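You operate a simulated robot arm through the tools that you are given. There is no shell and no other tool. Be economical: measure what you need, move in short steps, check, and stop when the job is done.

Carry out the task below with a simulated robot arm. There is one attempt and no reset: what you move stays moved.

## Task
Rack the cart's ski that matches the slip's length in its bay, lock the bay, lower the cart bar.
Fine: the bay marked with that length, bar down, bolt shot; the other bay stays open, the other ski on the braked cart.

The check looks at the end state, three seconds after you hand in, the way a careful person would. Anything else that was tipped, shoved, dropped, spilled or broken makes it a failure.

## Robot
A 7-joint arm with a two-finger parallel gripper on a trunk, on a base that drives. Base frame: it is fixed to the floor where the robot stands at the start and does not move with it; the origin is under the middle of the robot, x ahead of it, y to its left, z up. Readings come in m, rad, newtons and seconds.
With the tool pointing down near the work surface it reaches from about 0.1 to 0.48 m from the robot's upright axis, wherever it stands. Its first joint turns from -2.007 to 2.007 rad. Places, roughly: cart bar [0.8, 0, 0.9]; right locking bar [0.3, 0.7, 1.1]; right bolt [-0.4, 0.5, 0.8]; ski cart [0.9, 0.1, 0.4]; brake lever [1, -0.2, 0.8]; slider twenty-six [-0.5, 0.4, 1.2]; slider twenty-seven [-0.5, 0.4, 1.1]; slider twenty-nine [-0.5, 0.4, 1]; slider fifty-six [-0.5, 0.4, 1]; slider fifty-seven [-0.3, 0.5, 1.2]; slider fifty-nine [-0.3, 0.5, 1.1]; slider sixty-two [-0.3, 0.5, 1]; slider sixty-five [-0.3, 0.5, 1]; left locking bar [-1.2, 0.2, 1.1]; left bolt [-0.5, 0.4, 0.8]. Payload 3.91 kg.
The tool frame sits at the grasp point between the pads (the TCP): z along the fingers, y along the line on which they close. The tips reach 0.03 m beyond it. Largest opening 0.11 m; finger width 0.02, thickness 0.01; the body of the gripper, 0.048 by 0.112 m, starts 0.055 m behind the TCP.
Orientation is that of the tool frame in the base frame, as a unit quaternion [x, y, z, w]. With the fingers straight down and closing along the base's y, the tool's x points along the base's -x, its y along +y and its z along -z.

## Interface
- The arm moves only by the tool drive_tool. Its argument "motion" is a list of rows, each a list of 3 entries, a list of its own where there are three numbers: the shift along the base's x, y, z in units of 200 mm (1.0 is 200 mm), then the turn, a rotation vector about the base's x, y, z in units of 45 degrees (1.0 is 45 degrees), then the opening in per cent of the stroke, from 0 (shut) to 100 (fully open). In form: [[[tx, ty, tz], [wx, wy, wz], grip], ...]. A call has 1 to 10 rows; each row is the pose to reach, as a shift and turn from the pose commanded when the call began. A call with a number of a shift or a turn outside -1 to 1 is refused whole. Rows are played at 5 a second. More than 0.05 m and 0.15 rad between two rows, or a gripper value outside its range, and nothing of the call is played. Where a pose cannot be reached the arm comes as near as it can. A force on the tool above 90 N (or 10 N above the force at the start of the call, whichever is more), or a blocked arm, ends the call early, and 0.2 s more pass. The fingers move at their own pace (about 0.153 m/s each) and stop on an object; they squeeze with about 43 N. The grip force told is the motor's: it shows also when the fingers shut on nothing. Time passes only in rows, and 0.2 s behind the last, so rows that repeat a pose let the fingers close. The reply holds the time, the measured pose of the TCP, the force on the tool along the base axes, the opening and the grip force, in the units named above and with some noise, and new pictures: "views" is both (left out), scene, wrist or none.
- Cameras (640 x 400 px; columns grow to the right, rows downward): "scene" is now at [0.1961, 0.1973, 1.5192]; the picture's right is [-0.15, -0.99, 0.00], its down [-0.92, 0.14, -0.36] and it looks along [0.36, -0.06, -0.93] (base axes); focal length 214 px, centre (320, 200). "wrist" rides on the gripper at [0.072, 0.017, -0.103] in the tool frame; the picture's right is [-0.23, 0.97, 0.00], its down [-0.76, -0.18, -0.62] and it looks along [-0.61, -0.14, 0.78] (tool axes); focal length 222 px, centre (320, 200). There is no depth. A picture from a camera that has moved, and an enlarged one, comes with that camera's place and axes in the base frame and with its lens.
- move_column(by): slides the trunk up (or, below 0, down) by that many m; the arm and the scene camera ride with it, the base frame stays. It gives what a move gives, with no picture.
- base_move(legs): drives the robot by 1 to 6 legs, each [ahead, left, turn to the left] in m, m and rad, along the robot's own axes; the way and the turn of a leg run together, so that a leg with both is an arc; at most 1.5 m and 3.142 rad a leg. The arm and the cameras ride along, it lands a little off, and it stops where it bumps. It gives what a move gives, and a new picture of the scene camera.
- head_to(pan, tilt): turns the head with the scene camera to pan (to the left, within 1.396 rad either way) and tilt (down, from -0.506 to 1.204), counted from straight ahead of the robot. It gives what a move gives, and a new picture of the scene camera.
- inspect(camera, box): a new picture of the part [left, top, right, bottom] of that camera's present view, enlarged. It takes no simulated time.
- finish_job(): hands the job in; it is judged then, once.

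Go step by step. Nothing tells you exact positions but the pictures and the camera data: compare them with the known pose of the tool, close in by small moves and look again before you grip or let go. The budget is 120 turns and 260 pictures, counting those below and the enlarged ones. Unless the task says otherwise, let go and move clear before handing in, and close with one line.

The tools are called after ">>>" as name(argument=value, ...) on one line, values as JSON. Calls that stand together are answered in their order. drive_tool: Moves the arm, as the interface text tells. Its arguments: {"type":"object","properties":{"motion":{"type":"array"},"views":{"type":"string","enum":["both","scene","wrist","none"]}},"required":["motion"]} The other tools are called the same way: move_column (by) slides the trunk up or down; base_move (legs) drives the base; head_to (pan, tilt) turns the head that bears the scene camera; inspect (camera, box) takes an enlarged picture of a part of a camera's view; finish_job () hands the job in.

At the start:

```text
clock: 0.0
position: [-0.0221, 0.479, 1.1929]
orientation: [0.004, 1.0, -0.014, 0.001]
contact_force: [-0.2, 0.8, 0.0]
opening: 0.11
gripper_force: 0.0
trunk travel left (down, up): [-0.9, 0.09]
robot x, y, heading: [-0.0012, 0.0003, 0.005]
head pan, tilt: [-0.154, 1.201]
```

scene: 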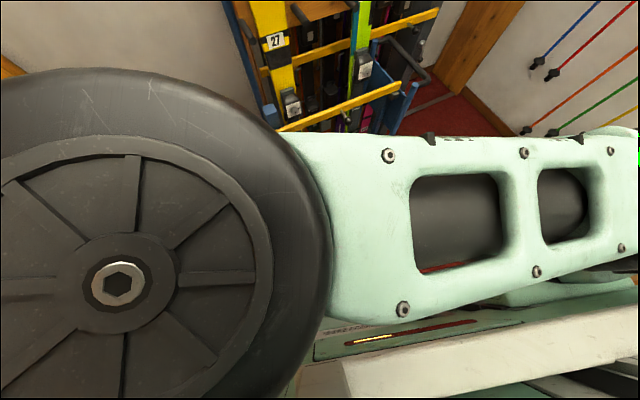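
wrist: 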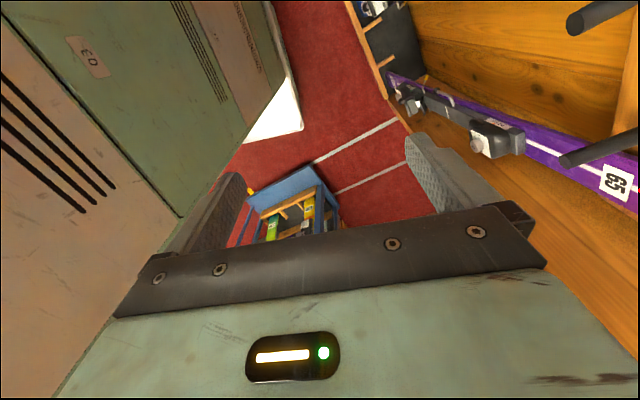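

The scene camera is mostly blocked by the arm; I see a cart ahead with skis and a rack to the left. I'll look around with the head first.

>>> head_to(pan=0.0, tilt=0.4)

>>> head_to(pan=1.2, tilt=0.4)

>>> head_to(pan=-1.2, tilt=0.4)

```text
clock: 1.1
position: [-0.0238, 0.4789, 1.1909]
orientation: [0.004, 1.0, -0.015, 0.002]
contact_force: [-0.1, -0.4, 0.4]
opening: 0.11
gripper_force: 0.0
trunk travel left (down, up): [-0.9, 0.09]
robot x, y, heading: [0.0008, 0.0025, -0.002]
head pan, tilt: [0.0, 0.4]
camera scene: at [0.2334, 0.2058, 1.582], right [0.0, -1.0, 0.0], down [-0.39, 0.0, -0.92], along [0.92, 0.0, -0.39], focal length 214 px, centre (320, 200)
```

scene: 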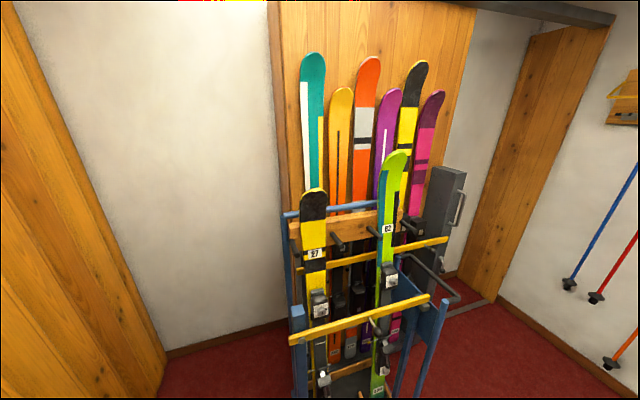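

```text
clock: 2.5
position: [-0.023, 0.4794, 1.1916]
orientation: [0.004, 1.0, -0.014, 0.002]
contact_force: [0.3, -0.1, 0.1]
opening: 0.1102
gripper_force: 0.0
trunk travel left (down, up): [-0.9, 0.09]
robot x, y, heading: [0.0024, -0.0011, 0.003]
head pan, tilt: [1.201, 0.4]
camera scene: at [0.1744, 0.2922, 1.582], right [0.93, -0.36, 0.0], down [-0.14, -0.36, -0.92], along [0.33, 0.86, -0.39], focal length 214 px, centre (320, 200)
```

scene: 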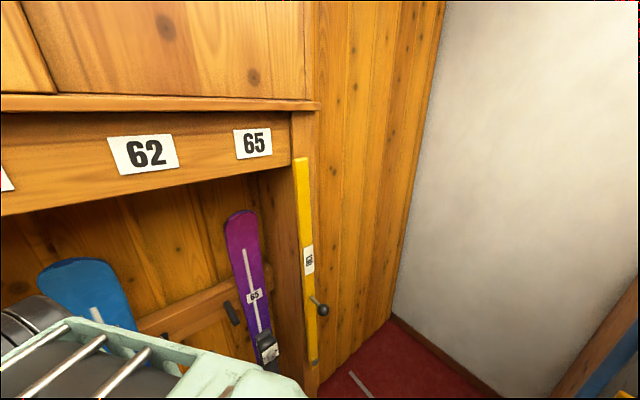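

```text
clock: 4.7
position: [-0.0235, 0.4795, 1.1919]
orientation: [0.003, 1.0, -0.015, 0.002]
contact_force: [1.3, 0.2, 0.4]
opening: 0.1101
gripper_force: 0.1
trunk travel left (down, up): [-0.9, 0.09]
robot x, y, heading: [-0.0006, 0.0035, -0.001]
head pan, tilt: [-1.201, 0.4]
camera scene: at [0.1744, 0.1195, 1.582], right [-0.93, -0.36, 0.0], down [-0.14, 0.36, -0.92], along [0.33, -0.86, -0.39], focal length 214 px, centre (320, 200)
```

scene: 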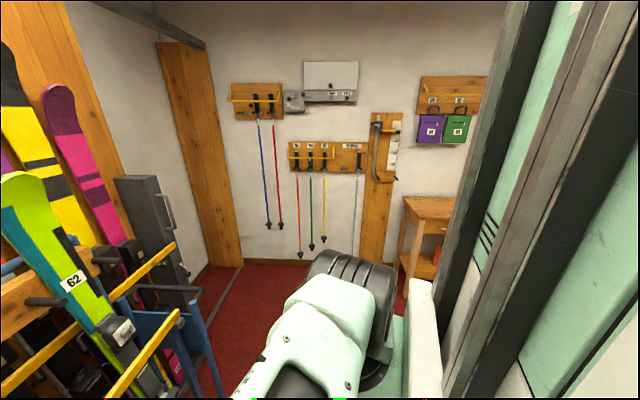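

The cart has skis "27" and "62"; the wall rack has bays with labels. I need the slip; I'll zoom on the walls.

>>> inspect(camera="scene", box=[220, 50, 500, 225])

>>> head_to(pan=1.396, tilt=0.1)

>>> head_to(pan=0.0, tilt=0.9)

```text
2.29 times, centred on (360, 138) of scene
camera zoom: at [0.1744, 0.1195, 1.582], right [-0.93, -0.36, 0.0], down [-0.14, 0.36, -0.92], along [0.33, -0.86, -0.39], focal length 490 px, centre (229, 343)
```

zoom: 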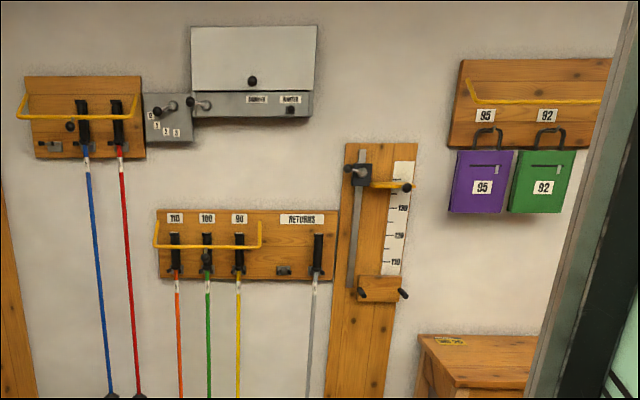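

```text
clock: 7.1
position: [-0.0236, 0.478, 1.1919]
orientation: [0.004, 1.0, -0.015, 0.003]
contact_force: [-0.6, -1.2, 0.1]
opening: 0.11
gripper_force: 0.0
trunk travel left (down, up): [-0.9, 0.09]
robot x, y, heading: [-0.0004, 0.002, 0.003]
head pan, tilt: [1.396, 0.099]
camera scene: at [0.1568, 0.2965, 1.61], right [0.98, -0.17, 0.0], down [-0.02, -0.1, -0.99], along [0.17, 0.98, -0.1], focal length 214 px, centre (320, 200)
```

scene: 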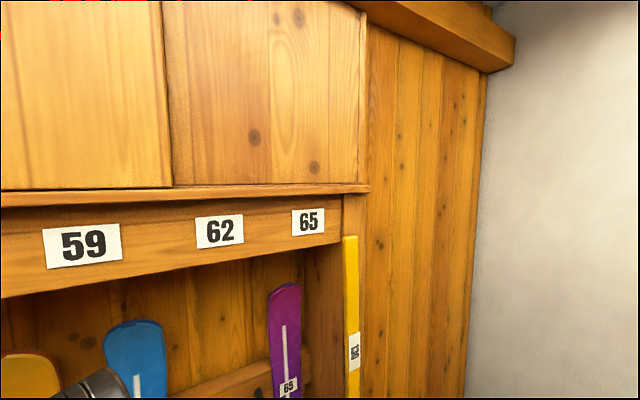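

```text
clock: 8.6
position: [-0.0231, 0.4798, 1.1912]
orientation: [0.003, 1.0, -0.015, 0.002]
contact_force: [0.1, -0.6, -0.4]
opening: 0.1101
gripper_force: 0.0
trunk travel left (down, up): [-0.9, 0.09]
robot x, y, heading: [-0.0007, -0.0003, 0.001]
head pan, tilt: [0.0, 0.901]
camera scene: at [0.2163, 0.2059, 1.5391], right [0.0, -1.0, 0.0], down [-0.78, 0.0, -0.62], along [0.62, 0.0, -0.78], focal length 214 px, centre (320, 200)
```

scene: 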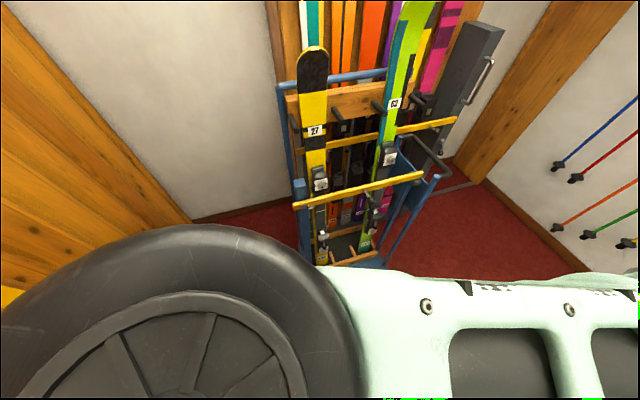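

Next I back away to the right and turn left to see the rack, the sliders and, hopefully, the slip.

>>> base_move(legs=[[0, -0.5, 0], [0, 0, 1.2]])

>>> head_to(pan=0.5, tilt=0.4)

>>> head_to(pan=1.2, tilt=0.3)

```text
clock: 14.6
position: [-0.4513, -0.3603, 1.1918]
orientation: [-0.562, 0.827, -0.012, 0.009]
contact_force: [0.9, -0.8, -0.8]
opening: 0.1101
gripper_force: 0.1
trunk travel left (down, up): [-0.9, 0.09]
robot x, y, heading: [0.0001, -0.5146, 1.197]
head pan, tilt: [0.0, 0.901]
camera scene: at [-0.1111, -0.235, 1.539], right [0.93, -0.36, 0.0], down [-0.28, -0.73, -0.62], along [0.23, 0.58, -0.78], focal length 214 px, centre (320, 200)
```

scene: 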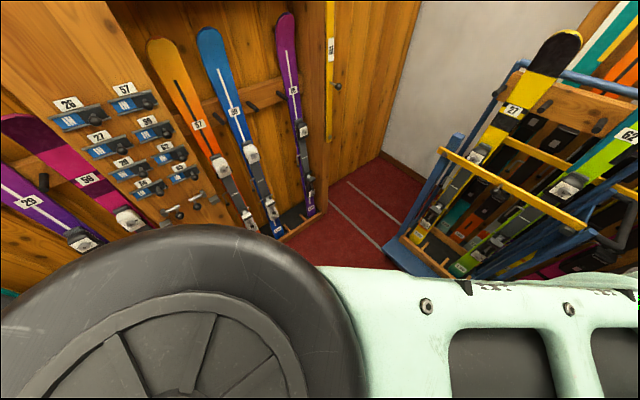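

```text
clock: 15.5
position: [-0.4525, -0.3594, 1.1905]
orientation: [-0.562, 0.827, -0.01, 0.01]
contact_force: [-0.8, 0.3, 0.6]
opening: 0.11
gripper_force: 0.1
trunk travel left (down, up): [-0.9, 0.09]
robot x, y, heading: [-0.0002, -0.5124, 1.2]
head pan, tilt: [0.499, 0.4]
camera scene: at [-0.1502, -0.2135, 1.582], right [0.99, 0.13, 0.0], down [0.05, -0.39, -0.92], along [-0.12, 0.91, -0.39], focal length 214 px, centre (320, 200)
```

scene: 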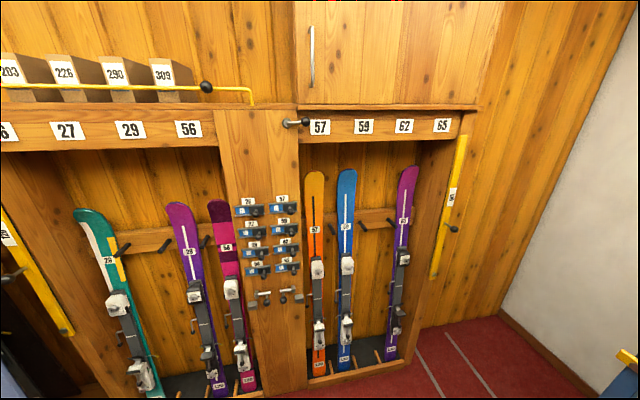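

```text
clock: 16.6
position: [-0.4528, -0.3591, 1.1921]
orientation: [-0.561, 0.828, -0.011, 0.009]
contact_force: [0.4, 0.2, 0.1]
opening: 0.1097
gripper_force: 0.0
trunk travel left (down, up): [-0.9, 0.09]
robot x, y, heading: [0.0004, -0.5101, 1.198]
head pan, tilt: [1.201, 0.3]
camera scene: at [-0.2073, -0.2422, 1.5913], right [0.68, 0.74, 0.0], down [0.22, -0.2, -0.96], along [-0.7, 0.65, -0.3], focal length 214 px, centre (320, 200)
```

scene: 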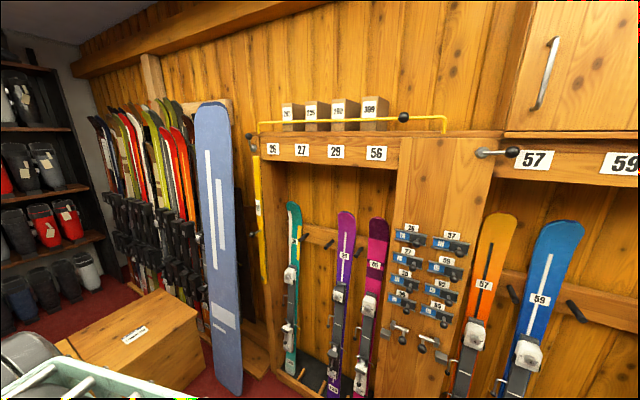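

Both bays have one free slot: 27 on the left, 62 on the right. The bars seem marked with lengths; I'll zoom to read them and look for the slip.

>>> inspect(camera="scene", box=[370, 200, 480, 400])

>>> inspect(camera="scene", box=[80, 280, 240, 380])

>>> inspect(camera="scene", box=[240, 80, 400, 300])

>>> head_to(pan=0.2, tilt=0.4)

>>> inspect(camera="scene", box=[180, 180, 360, 390])

```text
2.00 times, centred on (425, 300) of scene
camera zoom: at [-0.2073, -0.2422, 1.5913], right [0.68, 0.74, 0.0], down [0.22, -0.2, -0.96], along [-0.7, 0.65, -0.3], focal length 429 px, centre (110, 0)
```

zoom: 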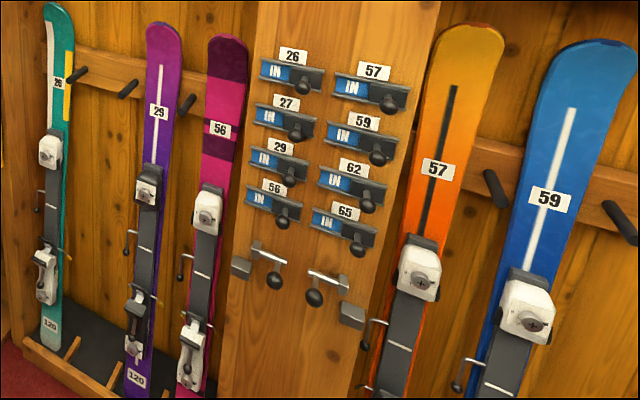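

```text
4.00 times, centred on (160, 330) of scene
camera zoom: at [-0.2073, -0.2422, 1.5913], right [0.68, 0.74, 0.0], down [0.22, -0.2, -0.96], along [-0.7, 0.65, -0.3], focal length 858 px, centre (960, -320)
```

zoom: 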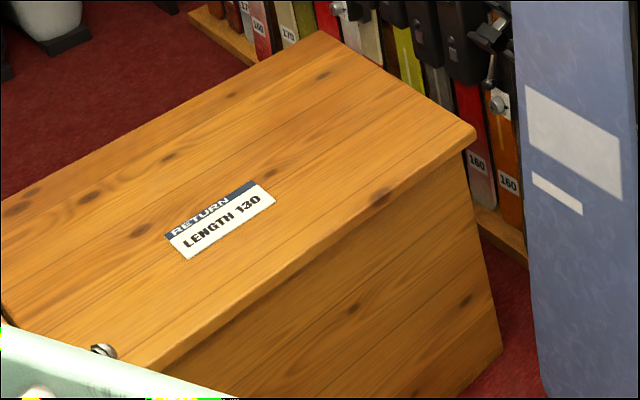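

```text
1.82 times, centred on (320, 190) of scene
camera zoom: at [-0.2073, -0.2422, 1.5913], right [0.68, 0.74, 0.0], down [0.22, -0.2, -0.96], along [-0.7, 0.65, -0.3], focal length 390 px, centre (320, 218)
```

zoom: 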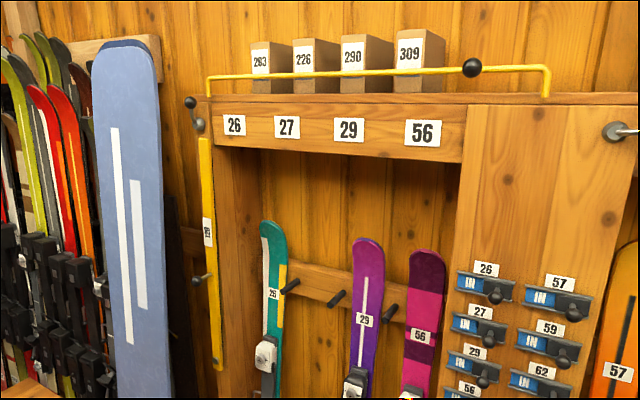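

```text
clock: 17.8
position: [-0.4521, -0.3593, 1.191]
orientation: [-0.562, 0.827, -0.011, 0.009]
contact_force: [0.3, 0.5, -0.6]
opening: 0.1101
gripper_force: 0.0
trunk travel left (down, up): [-0.9, 0.09]
robot x, y, heading: [0.0045, -0.5139, 1.196]
head pan, tilt: [0.201, 0.4]
camera scene: at [-0.1228, -0.2141, 1.582], right [0.99, -0.17, 0.0], down [-0.07, -0.38, -0.92], along [0.16, 0.91, -0.39], focal length 214 px, centre (320, 200)
```

scene: 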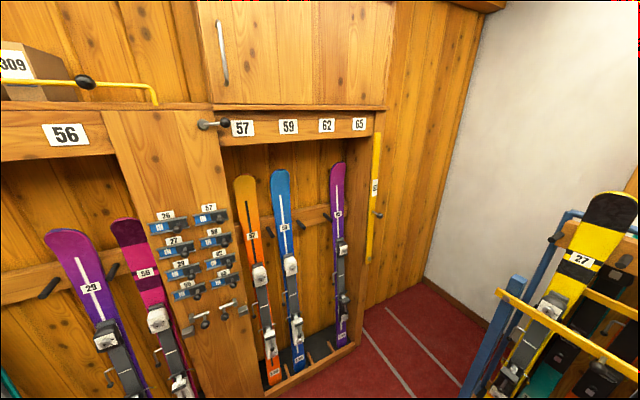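

```text
1.90 times, centred on (270, 285) of scene
camera zoom: at [-0.1228, -0.2141, 1.582], right [0.99, -0.17, 0.0], down [-0.07, -0.38, -0.92], along [0.16, 0.91, -0.39], focal length 408 px, centre (415, 38)
```

zoom: 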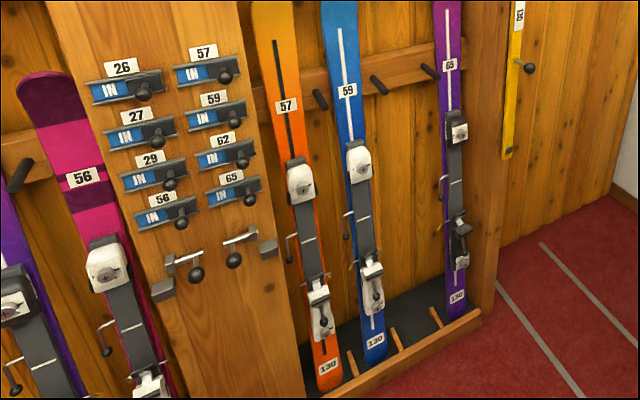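

The slip reads "RETURN LENGTH 130", and the skis in the right bay are marked 130. Now I'll read the cart skis' length tags and the bar label.

>>> inspect(camera="scene", box=[340, 120, 420, 280])

>>> head_to(pan=-0.7, tilt=0.6)

>>> inspect(camera="scene", box=[200, 200, 420, 390])

```text
2.50 times, centred on (380, 200) of scene
camera zoom: at [-0.1228, -0.2141, 1.582], right [0.99, -0.17, 0.0], down [-0.07, -0.38, -0.92], along [0.16, 0.91, -0.39], focal length 536 px, centre (170, 200)
```

zoom: 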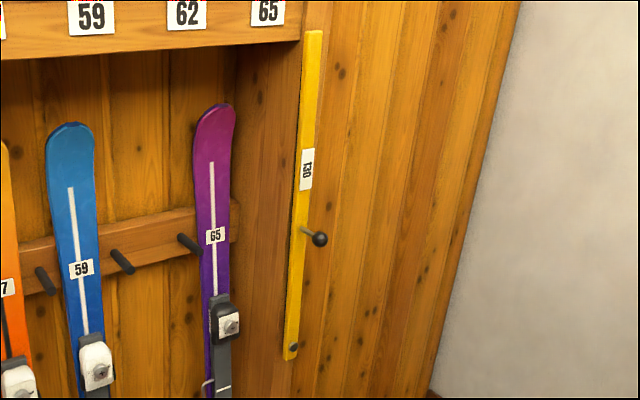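

```text
clock: 19.0
position: [-0.4526, -0.3605, 1.1912]
orientation: [-0.562, 0.827, -0.011, 0.009]
contact_force: [0.3, -0.8, 0.3]
opening: 0.11
gripper_force: 0.1
trunk travel left (down, up): [-0.9, 0.09]
robot x, y, heading: [0.0018, -0.5127, 1.198]
head pan, tilt: [-0.7, 0.6]
camera scene: at [-0.0609, -0.263, 1.5638], right [0.48, -0.88, 0.0], down [-0.5, -0.27, -0.83], along [0.72, 0.4, -0.56], focal length 214 px, centre (320, 200)
```

scene: 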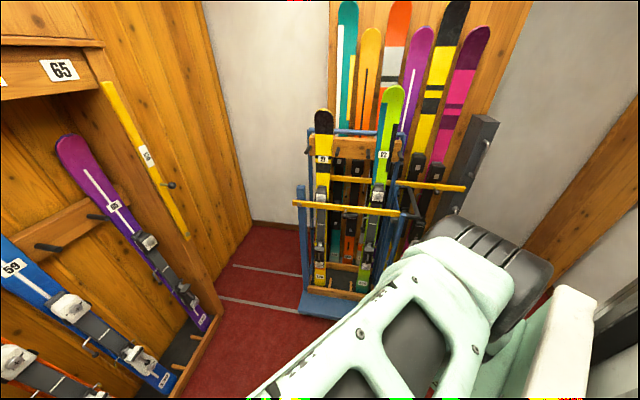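

```text
2.11 times, centred on (310, 295) of scene
camera zoom: at [-0.0609, -0.263, 1.5638], right [0.48, -0.88, 0.0], down [-0.5, -0.27, -0.83], along [0.72, 0.4, -0.56], focal length 452 px, centre (341, 0)
```

zoom: 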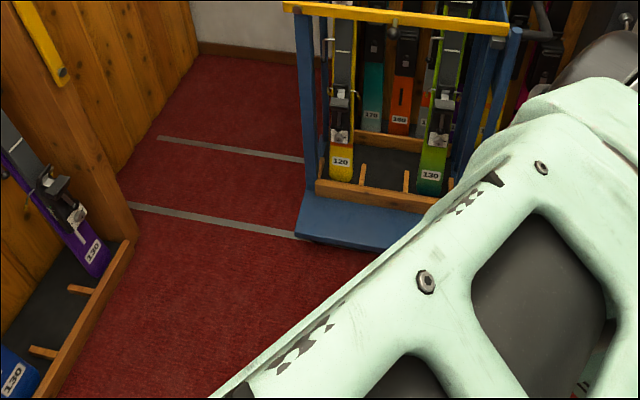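

The green ski (62) is the length-130 one; it belongs in slot 62 of the right bay (bar label 130). Now a closer look at the cart's bar mechanism.

>>> inspect(camera="scene", box=[270, 80, 490, 230])

>>> base_move(legs=[[0, 0, -0.9]])

>>> head_to(pan=0.25, tilt=0.5)

>>> inspect(camera="scene", box=[200, 100, 440, 330])

```text
2.67 times, centred on (380, 155) of scene
camera zoom: at [-0.0609, -0.263, 1.5638], right [0.48, -0.88, 0.0], down [-0.5, -0.27, -0.83], along [0.72, 0.4, -0.56], focal length 572 px, centre (160, 320)
```

zoom: 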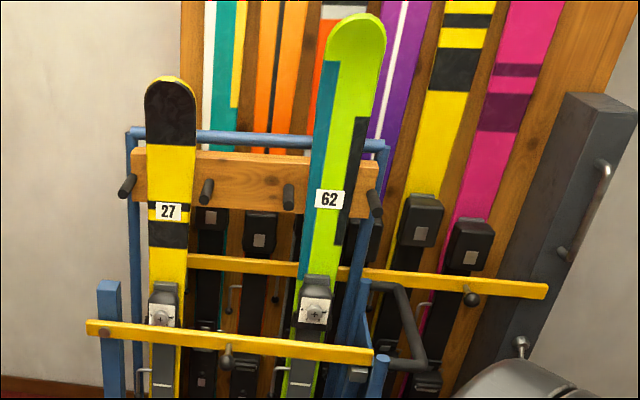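

```text
clock: 21.8
position: [-0.1574, -0.0603, 1.1923]
orientation: [-0.14, 0.99, -0.014, 0.003]
contact_force: [-0.2, 0.1, -0.8]
opening: 0.11
gripper_force: 0.1
trunk travel left (down, up): [-0.9, 0.09]
robot x, y, heading: [0.0048, -0.5126, 0.288]
head pan, tilt: [-0.7, 0.6]
camera scene: at [0.1598, -0.3106, 1.5638], right [-0.4, -0.92, 0.0], down [-0.52, 0.23, -0.83], along [0.76, -0.33, -0.56], focal length 214 px, centre (320, 200)
```

scene: 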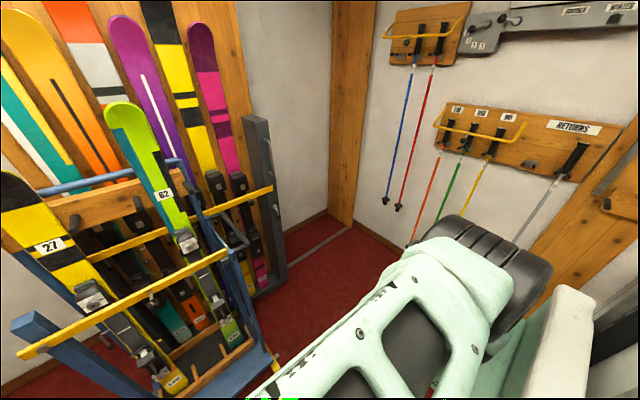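

```text
clock: 23.0
position: [-0.1549, -0.0603, 1.1929]
orientation: [-0.14, 0.99, -0.014, 0.004]
contact_force: [0.3, -1.1, 0.1]
opening: 0.1099
gripper_force: 0.0
trunk travel left (down, up): [-0.9, 0.09]
robot x, y, heading: [0.0027, -0.5092, 0.288]
head pan, tilt: [0.25, 0.499]
camera scene: at [0.157, -0.2287, 1.5729], right [0.51, -0.86, 0.0], down [-0.41, -0.24, -0.88], along [0.75, 0.45, -0.48], focal length 214 px, centre (320, 200)
```

scene: 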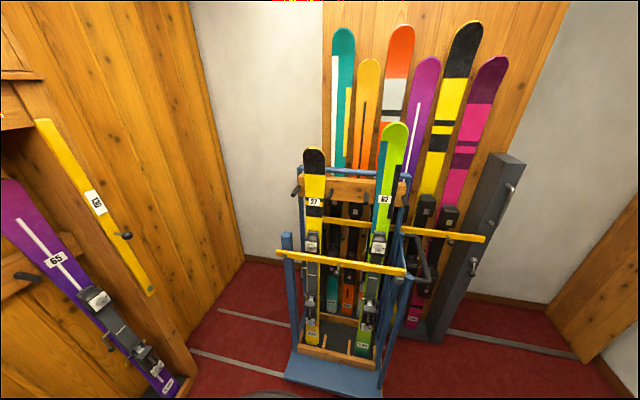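

```text
1.74 times, centred on (320, 215) of scene
camera zoom: at [0.157, -0.2287, 1.5729], right [0.51, -0.86, 0.0], down [-0.41, -0.24, -0.88], along [0.75, 0.45, -0.48], focal length 373 px, centre (320, 174)
```

zoom: 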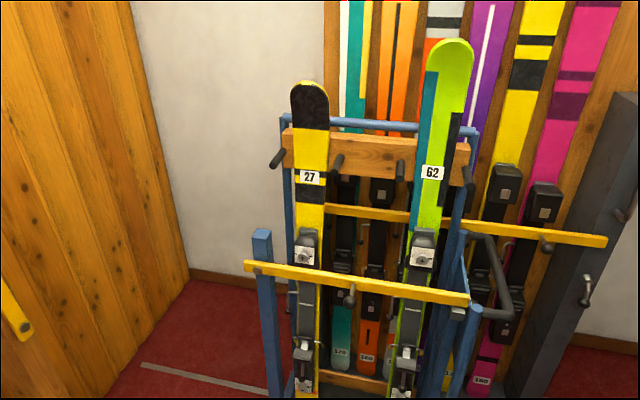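

Geometry so far: the cart's front faces heading ≈0.3 rad, and its bar runs from (0.67,0.30) to (0.83,-0.21) at z≈0.92, pivoting on the left. The green ski stands at about (0.86..0.96,-0.07). I'll swing the arm round to the front in steps.

>>> drive_tool(motion=[[[0.22, 0.01, 0], [0, 0, 0], 100], [[0.45, 0.02, 0], [0, 0, 0], 100], [[0.67, 0.02, 0], [0, 0, 0], 100], [[0.9, 0.03, 0], [0, 0, 0], 100]], views="none")

>>> drive_tool(motion=[[[0.22, -0.07, 0], [0, 0, 0], 100], [[0.45, -0.14, 0], [0, 0, 0], 100], [[0.67, -0.22, 0], [0, 0, 0], 100], [[0.86, -0.3, 0], [0, 0, 0], 100]], views="none")

>>> drive_tool(motion=[[[0.18, -0.17, 0], [0, 0, 0], 100], [[0.36, -0.34, 0], [0, 0, 0], 100], [[0.52, -0.51, 0], [0, 0, 0], 100], [[0.65, -0.7, 0], [0, 0, 0], 100], [[0.7, -0.95, 0], [0, 0, 0], 100]], views="both")

```text
clock: 24.0
position: [0.0237, -0.0522, 1.1898]
orientation: [-0.141, 0.99, -0.014, 0.003]
contact_force: [-0.4, 0.0, 0.3]
opening: 0.1102
gripper_force: 0.1
trunk travel left (down, up): [-0.9, 0.09]
robot x, y, heading: [-0.0001, -0.5134, 0.287]
head pan, tilt: [0.25, 0.499]
```

```text
clock: 25.0
position: [0.1938, -0.1164, 1.1886]
orientation: [-0.141, 0.99, -0.015, 0.005]
contact_force: [-0.9, -0.2, -0.1]
opening: 0.1099
gripper_force: 0.0
trunk travel left (down, up): [-0.9, 0.09]
robot x, y, heading: [-0.0001, -0.5113, 0.288]
head pan, tilt: [0.25, 0.499]
```

```text
refused: row 5 steps farther than a row can; nothing moved
```

>>> drive_tool(motion=[[[0.16, -0.17, 0], [0, 0, 0], 100], [[0.32, -0.34, 0], [0, 0, 0], 100], [[0.47, -0.51, 0], [0, 0, 0], 100], [[0.6, -0.7, 0], [0, 0, 0], 100], [[0.67, -0.9, 0], [0, 0, 0], 100], [[0.7, -1.0, 0], [0, 0, 0], 100]], views="none")

>>> drive_tool(motion=[[[0.05, -0.15, 0], [0, 0, 0], 100], [[0.1, -0.3, 0], [0, 0, 0], 100], [[0.15, -0.45, 0], [0, 0, 0], 100]], views="both")

```text
clock: 26.4
position: [0.337, -0.3138, 1.1903]
orientation: [-0.141, 0.99, -0.016, 0.004]
contact_force: [0.8, 0.8, 0.0]
opening: 0.11
gripper_force: 0.1
out of reach, approached as far as the arm can: row 6
trunk travel left (down, up): [-0.9, 0.09]
robot x, y, heading: [0.0033, -0.5135, 0.287]
head pan, tilt: [0.25, 0.499]
```

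```text
clock: 27.2
position: [0.3929, -0.3448, 1.2098]
orientation: [-0.141, 0.99, -0.016, 0.003]
contact_force: [0.2, 0.0, -0.2]
opening: 0.11
gripper_force: 0.1
out of reach, approached as far as the arm can: row 1, 2, 3
trunk travel left (down, up): [-0.9, 0.09]
robot x, y, heading: [0.0015, -0.5134, 0.289]
head pan, tilt: [0.25, 0.499]
camera scene: at [0.1567, -0.2279, 1.5728], right [0.51, -0.86, 0.0], down [-0.41, -0.25, -0.88], along [0.75, 0.45, -0.48], focal length 214 px, centre (320, 200)
camera wrist: at [0.318, -0.3465, 1.3128], right [-0.05, 1.0, -0.03], down [0.77, 0.06, 0.63], along [0.63, 0.01, -0.78], focal length 222 px, centre (320, 200)
```

scene: 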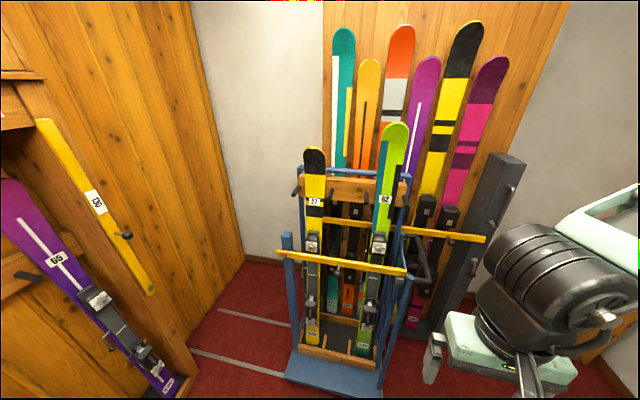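
wrist: 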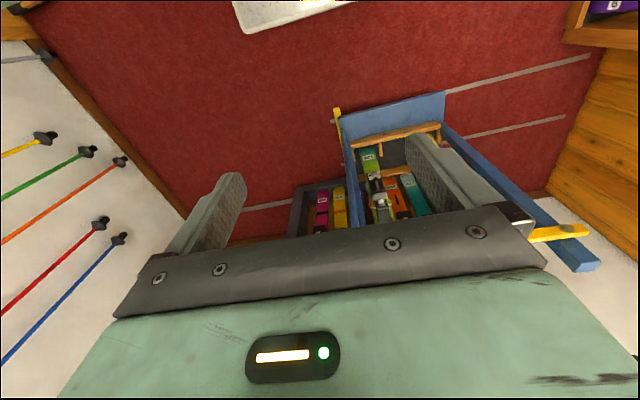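

The arm is in front now with the camera on the robot side. Next I pitch the tool up to horizontal, pointing at the cart.

>>> drive_tool(motion=[[[0, 0, 0], [0.047, -0.16, 0], 100], [[0, 0, 0], [0.095, -0.32, 0], 100], [[0, 0, 0], [0.142, -0.48, 0], 100], [[0, 0, 0], [0.19, -0.64, 0], 100], [[0, 0, 0], [0.237, -0.8, 0], 100], [[0, 0, 0], [0.284, -0.959, 0], 100]], views="none")

>>> drive_tool(motion=[[[0, 0, 0], [0.047, -0.16, 0], 100], [[0, 0, 0], [0.095, -0.32, 0], 100], [[0, 0, 0], [0.142, -0.48, 0], 100], [[0, 0, 0], [0.19, -0.64, 0], 100], [[0, 0, 0], [0.237, -0.8, 0], 100], [[0, 0, 0], [0.284, -0.959, 0], 100]], views="both")

```text
clock: 28.6
position: [0.4, -0.2525, 1.2288]
orientation: [-0.123, 0.915, 0.043, 0.383]
contact_force: [-0.3, -0.8, 0.5]
opening: 0.1101
gripper_force: 0.1
out of reach, approached as far as the arm can: row 1, 2, 3, 4, 5, 6
trunk travel left (down, up): [-0.9, 0.09]
robot x, y, heading: [0.0054, -0.5124, 0.29]
head pan, tilt: [0.25, 0.499]
```

```text
clock: 30.0
position: [0.4007, -0.2512, 1.2285]
orientation: [-0.088, 0.699, 0.095, 0.703]
contact_force: [0.2, -0.4, 0.2]
opening: 0.1101
gripper_force: 0.1
out of reach, approached as far as the arm can: row 1, 2, 3, 4, 5
trunk travel left (down, up): [-0.9, 0.09]
robot x, y, heading: [-0.0, -0.5109, 0.286]
head pan, tilt: [0.25, 0.499]
camera scene: at [0.1574, -0.2289, 1.5729], right [0.51, -0.86, 0.0], down [-0.41, -0.24, -0.88], along [0.75, 0.45, -0.48], focal length 214 px, centre (320, 200)
camera wrist: at [0.2978, -0.2613, 1.1548], right [-0.25, 0.94, 0.23], down [-0.56, -0.34, 0.76], along [0.79, 0.06, 0.61], focal length 222 px, centre (320, 200)
```

scene: 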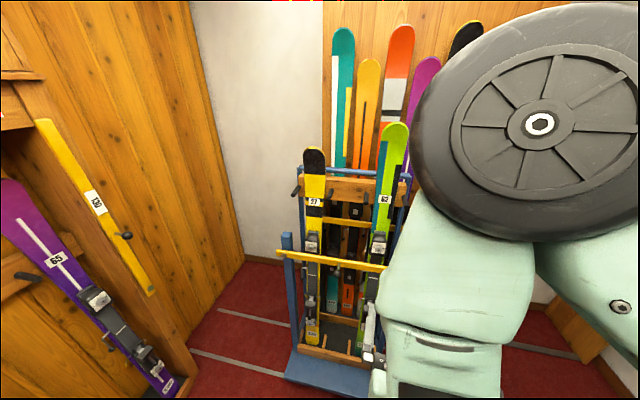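
wrist: 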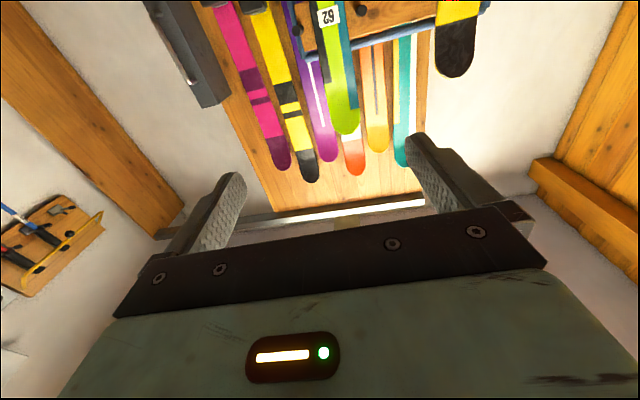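

The tool is now horizontal and pointing at the cart. I'll look straight down beside the robot to judge its base footprint.

>>> head_to(pan=0.6, tilt=1.2)

>>> inspect(camera="wrist", box=[220, 0, 420, 130])

```text
clock: 31.1
position: [0.401, -0.2515, 1.2289]
orientation: [-0.088, 0.7, 0.094, 0.702]
contact_force: [0.3, -0.9, -0.3]
opening: 0.1101
gripper_force: 0.0
trunk travel left (down, up): [-0.9, 0.09]
robot x, y, heading: [0.0043, -0.5128, 0.286]
head pan, tilt: [0.6, 1.201]
camera scene: at [0.1141, -0.2318, 1.5193], right [0.78, -0.63, 0.0], down [-0.59, -0.72, -0.36], along [0.23, 0.28, -0.93], focal length 214 px, centre (320, 200)
```

scene: 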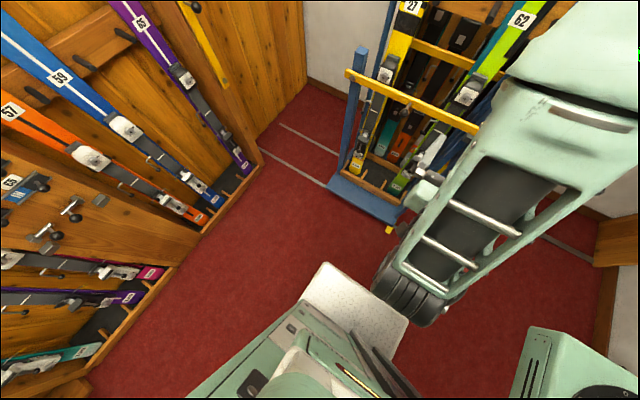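

```text
3.08 times, centred on (320, 65) of wrist
camera zoom: at [0.2971, -0.2612, 1.1549], right [-0.25, 0.94, 0.23], down [-0.56, -0.34, 0.76], along [0.79, 0.06, 0.61], focal length 684 px, centre (320, 615)
```

zoom: 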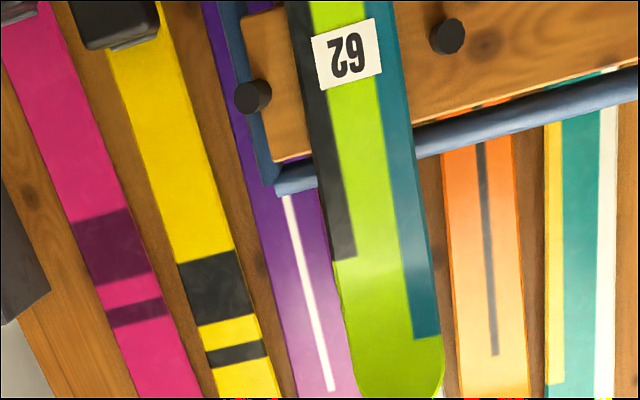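

The base front is about 0.30 m ahead of the robot's axis, so I need forward reach. I'll test how far the horizontal tool extends.

>>> move_column(by=-0.15)

>>> drive_tool(motion=[[[0.2, 0, 0], [0, 0, 0], 100], [[0.4, 0.0, 0], [0, 0, 0], 100], [[0.6, 0.0, 0], [0, 0, 0], 100], [[0.8, 0.0, 0], [0, 0, 0], 100], [[1.0, 0.0, 0], [0, 0, 0], 100]], views="none")

```text
clock: 32.8
position: [0.4007, -0.2516, 1.0788]
orientation: [-0.089, 0.7, 0.093, 0.702]
contact_force: [-1.1, 0.4, 0.6]
opening: 0.11
gripper_force: 0.1
trunk travel left (down, up): [-0.75, 0.24]
robot x, y, heading: [0.0015, -0.5126, 0.29]
head pan, tilt: [0.6, 1.201]
```

```text
clock: 34.0
position: [0.6013, -0.2504, 1.0785]
orientation: [-0.09, 0.7, 0.095, 0.702]
contact_force: [0.2, 0.2, 0.8]
opening: 0.1102
gripper_force: 0.0
out of reach, approached as far as the arm can: row 1
trunk travel left (down, up): [-0.75, 0.24]
robot x, y, heading: [0.0059, -0.515, 0.289]
head pan, tilt: [0.6, 1.201]
```

Forward reach is at least 0.65 m, which is enough. Now I'll look at the cart to locate the bar knob, the brake lever and the arm.

>>> head_to(pan=0.2, tilt=0.7)

>>> inspect(camera="scene", box=[240, 100, 440, 225])

```text
clock: 35.0
position: [0.6019, -0.2494, 1.0774]
orientation: [-0.089, 0.7, 0.095, 0.702]
contact_force: [0.4, -0.3, 0.3]
opening: 0.11
gripper_force: 0.1
trunk travel left (down, up): [-0.75, 0.24]
robot x, y, heading: [0.0027, -0.5152, 0.289]
head pan, tilt: [0.201, 0.7]
camera scene: at [0.1538, -0.2354, 1.4051], right [0.47, -0.88, 0.0], down [-0.57, -0.3, -0.76], along [0.67, 0.36, -0.64], focal length 214 px, centre (320, 200)
```

scene: 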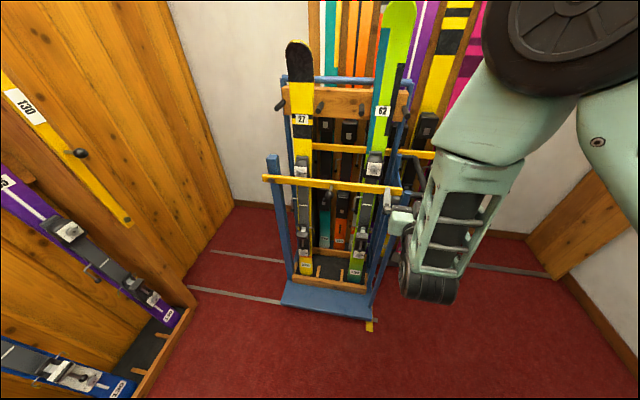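

```text
3.20 times, centred on (340, 162) of scene
camera zoom: at [0.1538, -0.2354, 1.4051], right [0.47, -0.88, 0.0], down [-0.57, -0.3, -0.76], along [0.67, 0.36, -0.64], focal length 686 px, centre (256, 320)
```

zoom: 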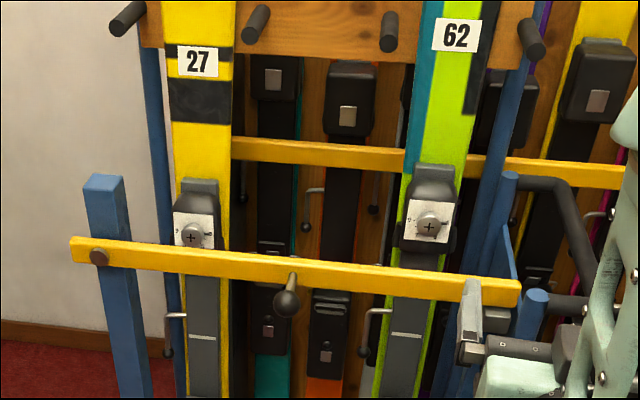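

The knob is near (0.72, 0.03, 0.91). I'll retract a little, shift the base left and forward, then lower the trunk to knob height.

>>> drive_tool(motion=[[[-0.24, -0.07, 0], [0, 0, 0], 100], [[-0.48, -0.15, 0], [0, 0, 0], 100]], views="none")

>>> base_move(legs=[[0, 0.2, 0.03], [0.16, 0, 0]])

>>> move_column(by=-0.17)

>>> drive_tool(motion=[[[0, 0, 0], [0, 0, 0], 100]], views="both")

```text
refused: row 2 steps farther than a row can; nothing moved
```

```text
clock: 37.5
position: [0.6847, 0.003, 1.078]
orientation: [-0.098, 0.699, 0.103, 0.701]
contact_force: [0.3, -0.7, -0.5]
opening: 0.11
gripper_force: 0.0
trunk travel left (down, up): [-0.75, 0.24]
robot x, y, heading: [0.0938, -0.2738, 0.316]
head pan, tilt: [0.201, 0.7]
camera scene: at [0.2361, 0.0043, 1.4052], right [0.49, -0.87, 0.0], down [-0.56, -0.32, -0.76], along [0.67, 0.38, -0.64], focal length 214 px, centre (320, 200)
```

scene: 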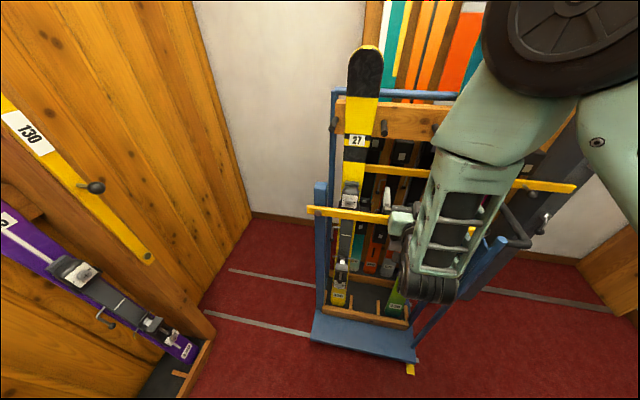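

```text
clock: 39.5
position: [0.6848, 0.0027, 0.9079]
orientation: [-0.098, 0.699, 0.103, 0.701]
contact_force: [1.1, 0.0, -0.6]
opening: 0.1102
gripper_force: 0.1
trunk travel left (down, up): [-0.58, 0.41]
robot x, y, heading: [0.0925, -0.2742, 0.319]
head pan, tilt: [0.201, 0.7]
```

```text
clock: 39.9
position: [0.6853, 0.0026, 0.9096]
orientation: [-0.1, 0.699, 0.105, 0.701]
contact_force: [-0.4, -0.5, -0.8]
opening: 0.1098
gripper_force: 0.1
trunk travel left (down, up): [-0.58, 0.41]
robot x, y, heading: [0.093, -0.2775, 0.317]
head pan, tilt: [0.201, 0.7]
camera scene: at [0.2361, 0.0043, 1.2352], right [0.49, -0.87, 0.0], down [-0.56, -0.32, -0.76], along [0.67, 0.38, -0.64], focal length 214 px, centre (320, 200)
camera wrist: at [0.5813, -0.0104, 0.8355], right [-0.28, 0.93, 0.23], down [-0.55, -0.35, 0.76], along [0.79, 0.08, 0.61], focal length 222 px, centre (320, 200)
```

scene: 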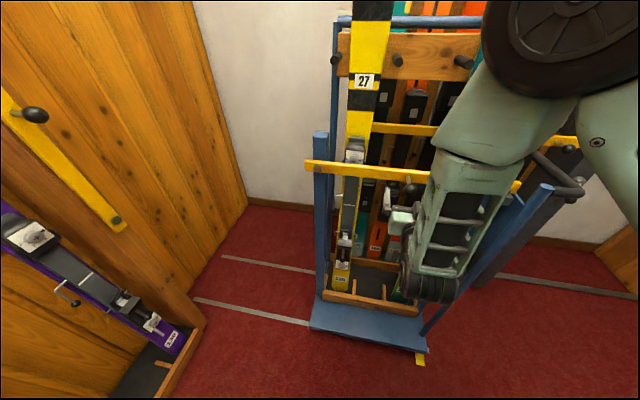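
wrist: 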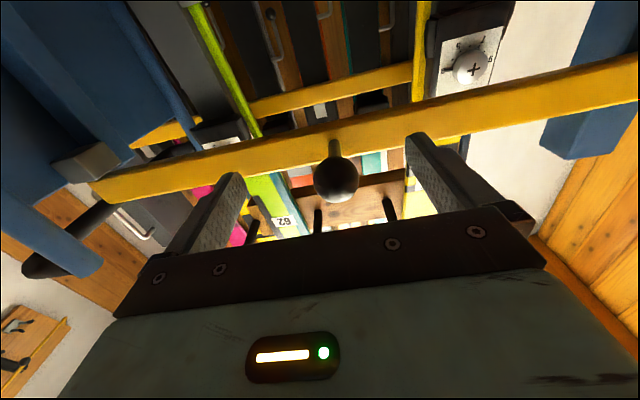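

The knob is right ahead between the fingers, about 3 cm further and 1 cm higher. I'll move there and check before gripping.

>>> drive_tool(motion=[[[0.0, 0.02, 0.05], [0, 0, 0], 100], [[0.08, 0.06, 0.06], [0, 0, 0], 100], [[0.14, 0.08, 0.06], [0, 0, 0], 100]], views="both")

```text
clock: 40.6
position: [0.7115, 0.017, 0.9214]
orientation: [-0.099, 0.699, 0.104, 0.701]
contact_force: [0.1, 1.1, 0.2]
opening: 0.1099
gripper_force: 0.1
trunk travel left (down, up): [-0.58, 0.41]
robot x, y, heading: [0.0947, -0.2784, 0.313]
head pan, tilt: [0.201, 0.7]
camera scene: at [0.236, 0.0043, 1.2352], right [0.49, -0.87, 0.0], down [-0.56, -0.32, -0.76], along [0.67, 0.38, -0.64], focal length 214 px, centre (320, 200)
camera wrist: at [0.6086, 0.0041, 0.848], right [-0.28, 0.93, 0.23], down [-0.55, -0.35, 0.76], along [0.79, 0.08, 0.61], focal length 222 px, centre (320, 200)
```

scene: 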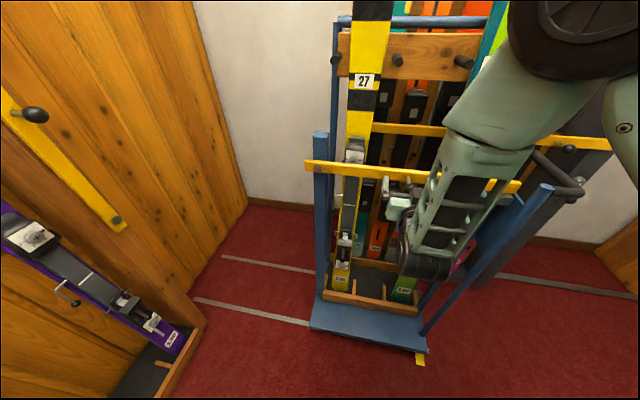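
wrist: 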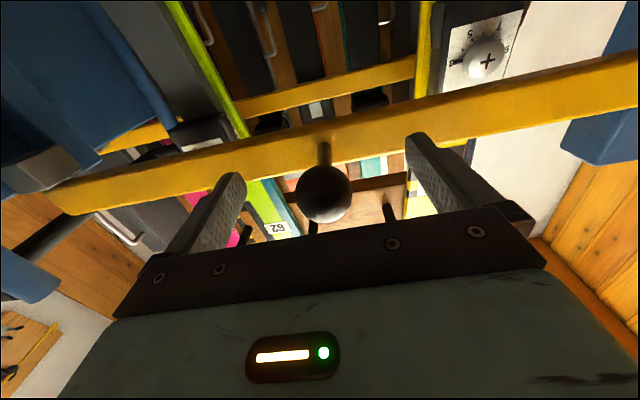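

The knob is at the grasp point. Closing now.

>>> drive_tool(motion=[[[0.02, 0.01, 0], [0, 0, 0], 60], [[0.02, 0.01, 0], [0, 0, 0], 20], [[0.02, 0.01, 0], [0, 0, 0], 20], [[0.02, 0.01, 0], [0, 0, 0], 20]], views="wrist")

```text
clock: 41.6
position: [0.7153, 0.0203, 0.9198]
orientation: [-0.098, 0.699, 0.104, 0.701]
contact_force: [1.3, 12.9, -0.3]
opening: 0.0314
gripper_force: 44.3
trunk travel left (down, up): [-0.58, 0.41]
robot x, y, heading: [0.0923, -0.2771, 0.314]
head pan, tilt: [0.201, 0.7]
camera wrist: at [0.6126, 0.0075, 0.8476], right [-0.28, 0.93, 0.23], down [-0.55, -0.35, 0.76], along [0.79, 0.08, 0.61], focal length 222 px, centre (320, 200)
```

wrist: 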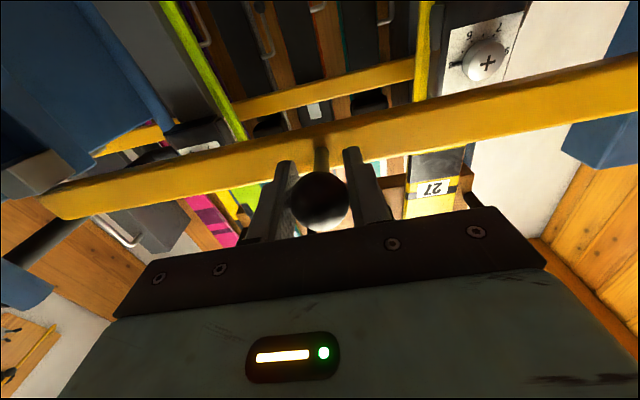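

Gripped on the knob. I'll swing it up along the arc about the left pivot (r ≈ 0.245 m), first a small part.

>>> drive_tool(motion=[[[-0.002, 0.006, 0.122], [0, 0, 0], 20], [[-0.008, 0.023, 0.243], [0, 0, 0], 20], [[-0.017, 0.051, 0.362], [0, 0, 0], 20], [[-0.031, 0.091, 0.477], [0, 0, 0], 20]], views="both")

```text
clock: 42.6
position: [0.7109, 0.0369, 1.0144]
orientation: [-0.097, 0.698, 0.103, 0.702]
contact_force: [8.2, -3.8, -5.4]
opening: 0.0311
gripper_force: 45.0
trunk travel left (down, up): [-0.58, 0.41]
robot x, y, heading: [0.0939, -0.2795, 0.321]
head pan, tilt: [0.201, 0.7]
camera scene: at [0.2369, 0.0041, 1.2352], right [0.49, -0.87, 0.0], down [-0.56, -0.32, -0.76], along [0.66, 0.38, -0.64], focal length 214 px, centre (320, 200)
camera wrist: at [0.6075, 0.0243, 0.9415], right [-0.27, 0.93, 0.23], down [-0.55, -0.35, 0.76], along [0.79, 0.08, 0.61], focal length 222 px, centre (320, 200)
```

scene: 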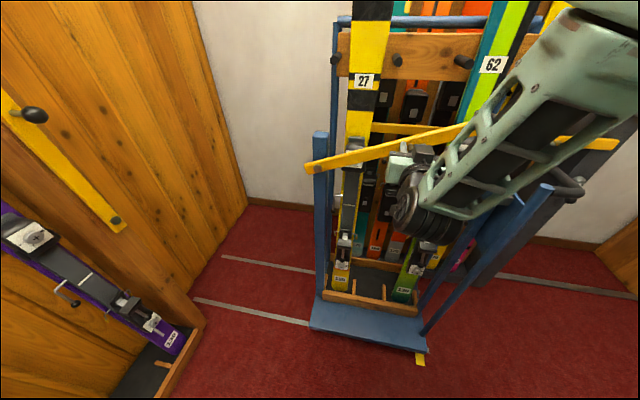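
wrist: 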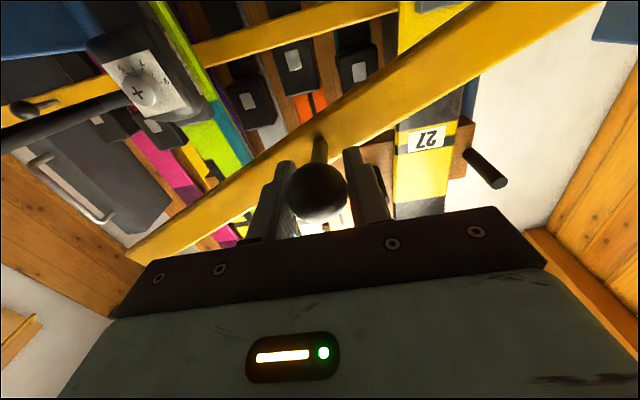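

It swings freely. Continuing the arc to near vertical.

>>> drive_tool(motion=[[[-0.027, 0.079, 0.164], [0, 0, 0], 20], [[-0.061, 0.181, 0.312], [0, 0, 0], 20], [[-0.102, 0.302, 0.444], [0, 0, 0], 20], [[-0.149, 0.441, 0.554], [0, 0, 0], 20], [[-0.201, 0.593, 0.641], [0, 0, 0], 20], [[-0.256, 0.756, 0.704], [0, 0, 0], 20], [[-0.314, 0.927, 0.739], [0, 0, 0], 20]], views="both")

```text
clock: 44.2
position: [0.6456, 0.2252, 1.1608]
orientation: [-0.099, 0.699, 0.104, 0.7]
contact_force: [23.9, 6.1, 11.0]
opening: 0.0315
gripper_force: 45.4
trunk travel left (down, up): [-0.58, 0.41]
robot x, y, heading: [0.0911, -0.2755, 0.314]
head pan, tilt: [0.201, 0.7]
camera scene: at [0.2372, 0.0044, 1.235], right [0.49, -0.87, 0.0], down [-0.56, -0.32, -0.76], along [0.66, 0.38, -0.64], focal length 214 px, centre (320, 200)
camera wrist: at [0.5432, 0.2114, 1.0873], right [-0.28, 0.93, 0.23], down [-0.55, -0.35, 0.76], along [0.79, 0.08, 0.61], focal length 222 px, centre (320, 200)
```

scene: 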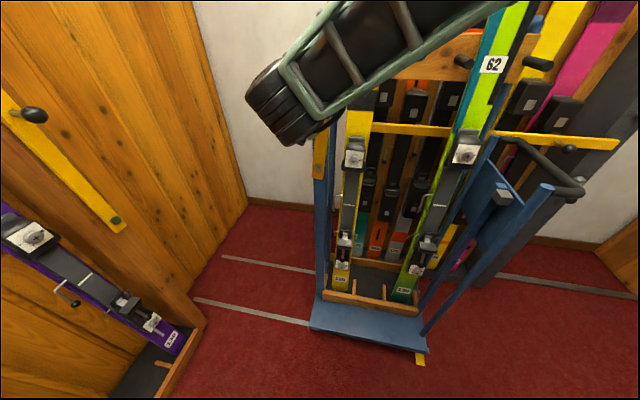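
wrist: 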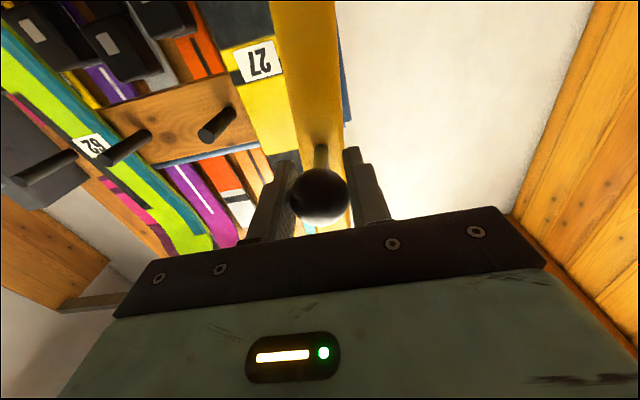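

The bar is nearly vertical; the forward force shows I'm pulling it slightly outward. I'll ease in by 1 cm and push the last bit past vertical.

>>> drive_tool(motion=[[[0.04, 0.0, 0], [0, 0, 0], 20], [[0.03, 0.07, 0.01], [0, 0, 0], 20], [[0.01, 0.14, 0.01], [0, 0, 0], 20]], views="wrist")

```text
clock: 45.0
position: [0.6538, 0.2481, 1.165]
orientation: [-0.095, 0.699, 0.1, 0.702]
contact_force: [-0.8, -36.8, -4.3]
opening: 0.0403
gripper_force: 18.5
trunk travel left (down, up): [-0.58, 0.41]
robot x, y, heading: [0.0906, -0.2799, 0.313]
head pan, tilt: [0.201, 0.7]
camera wrist: at [0.5505, 0.2368, 1.0917], right [-0.27, 0.94, 0.23], down [-0.55, -0.35, 0.76], along [0.79, 0.07, 0.61], focal length 222 px, centre (320, 200)
```

wrist: 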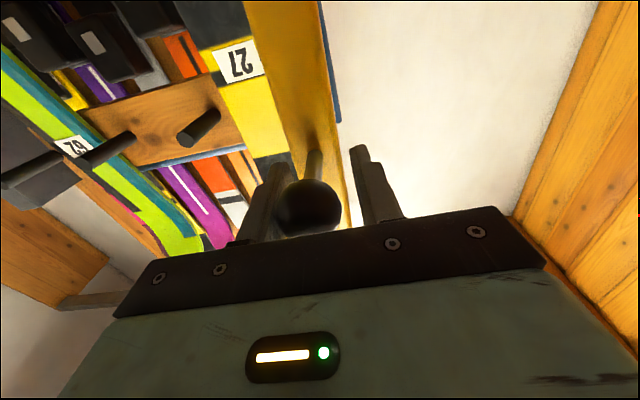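

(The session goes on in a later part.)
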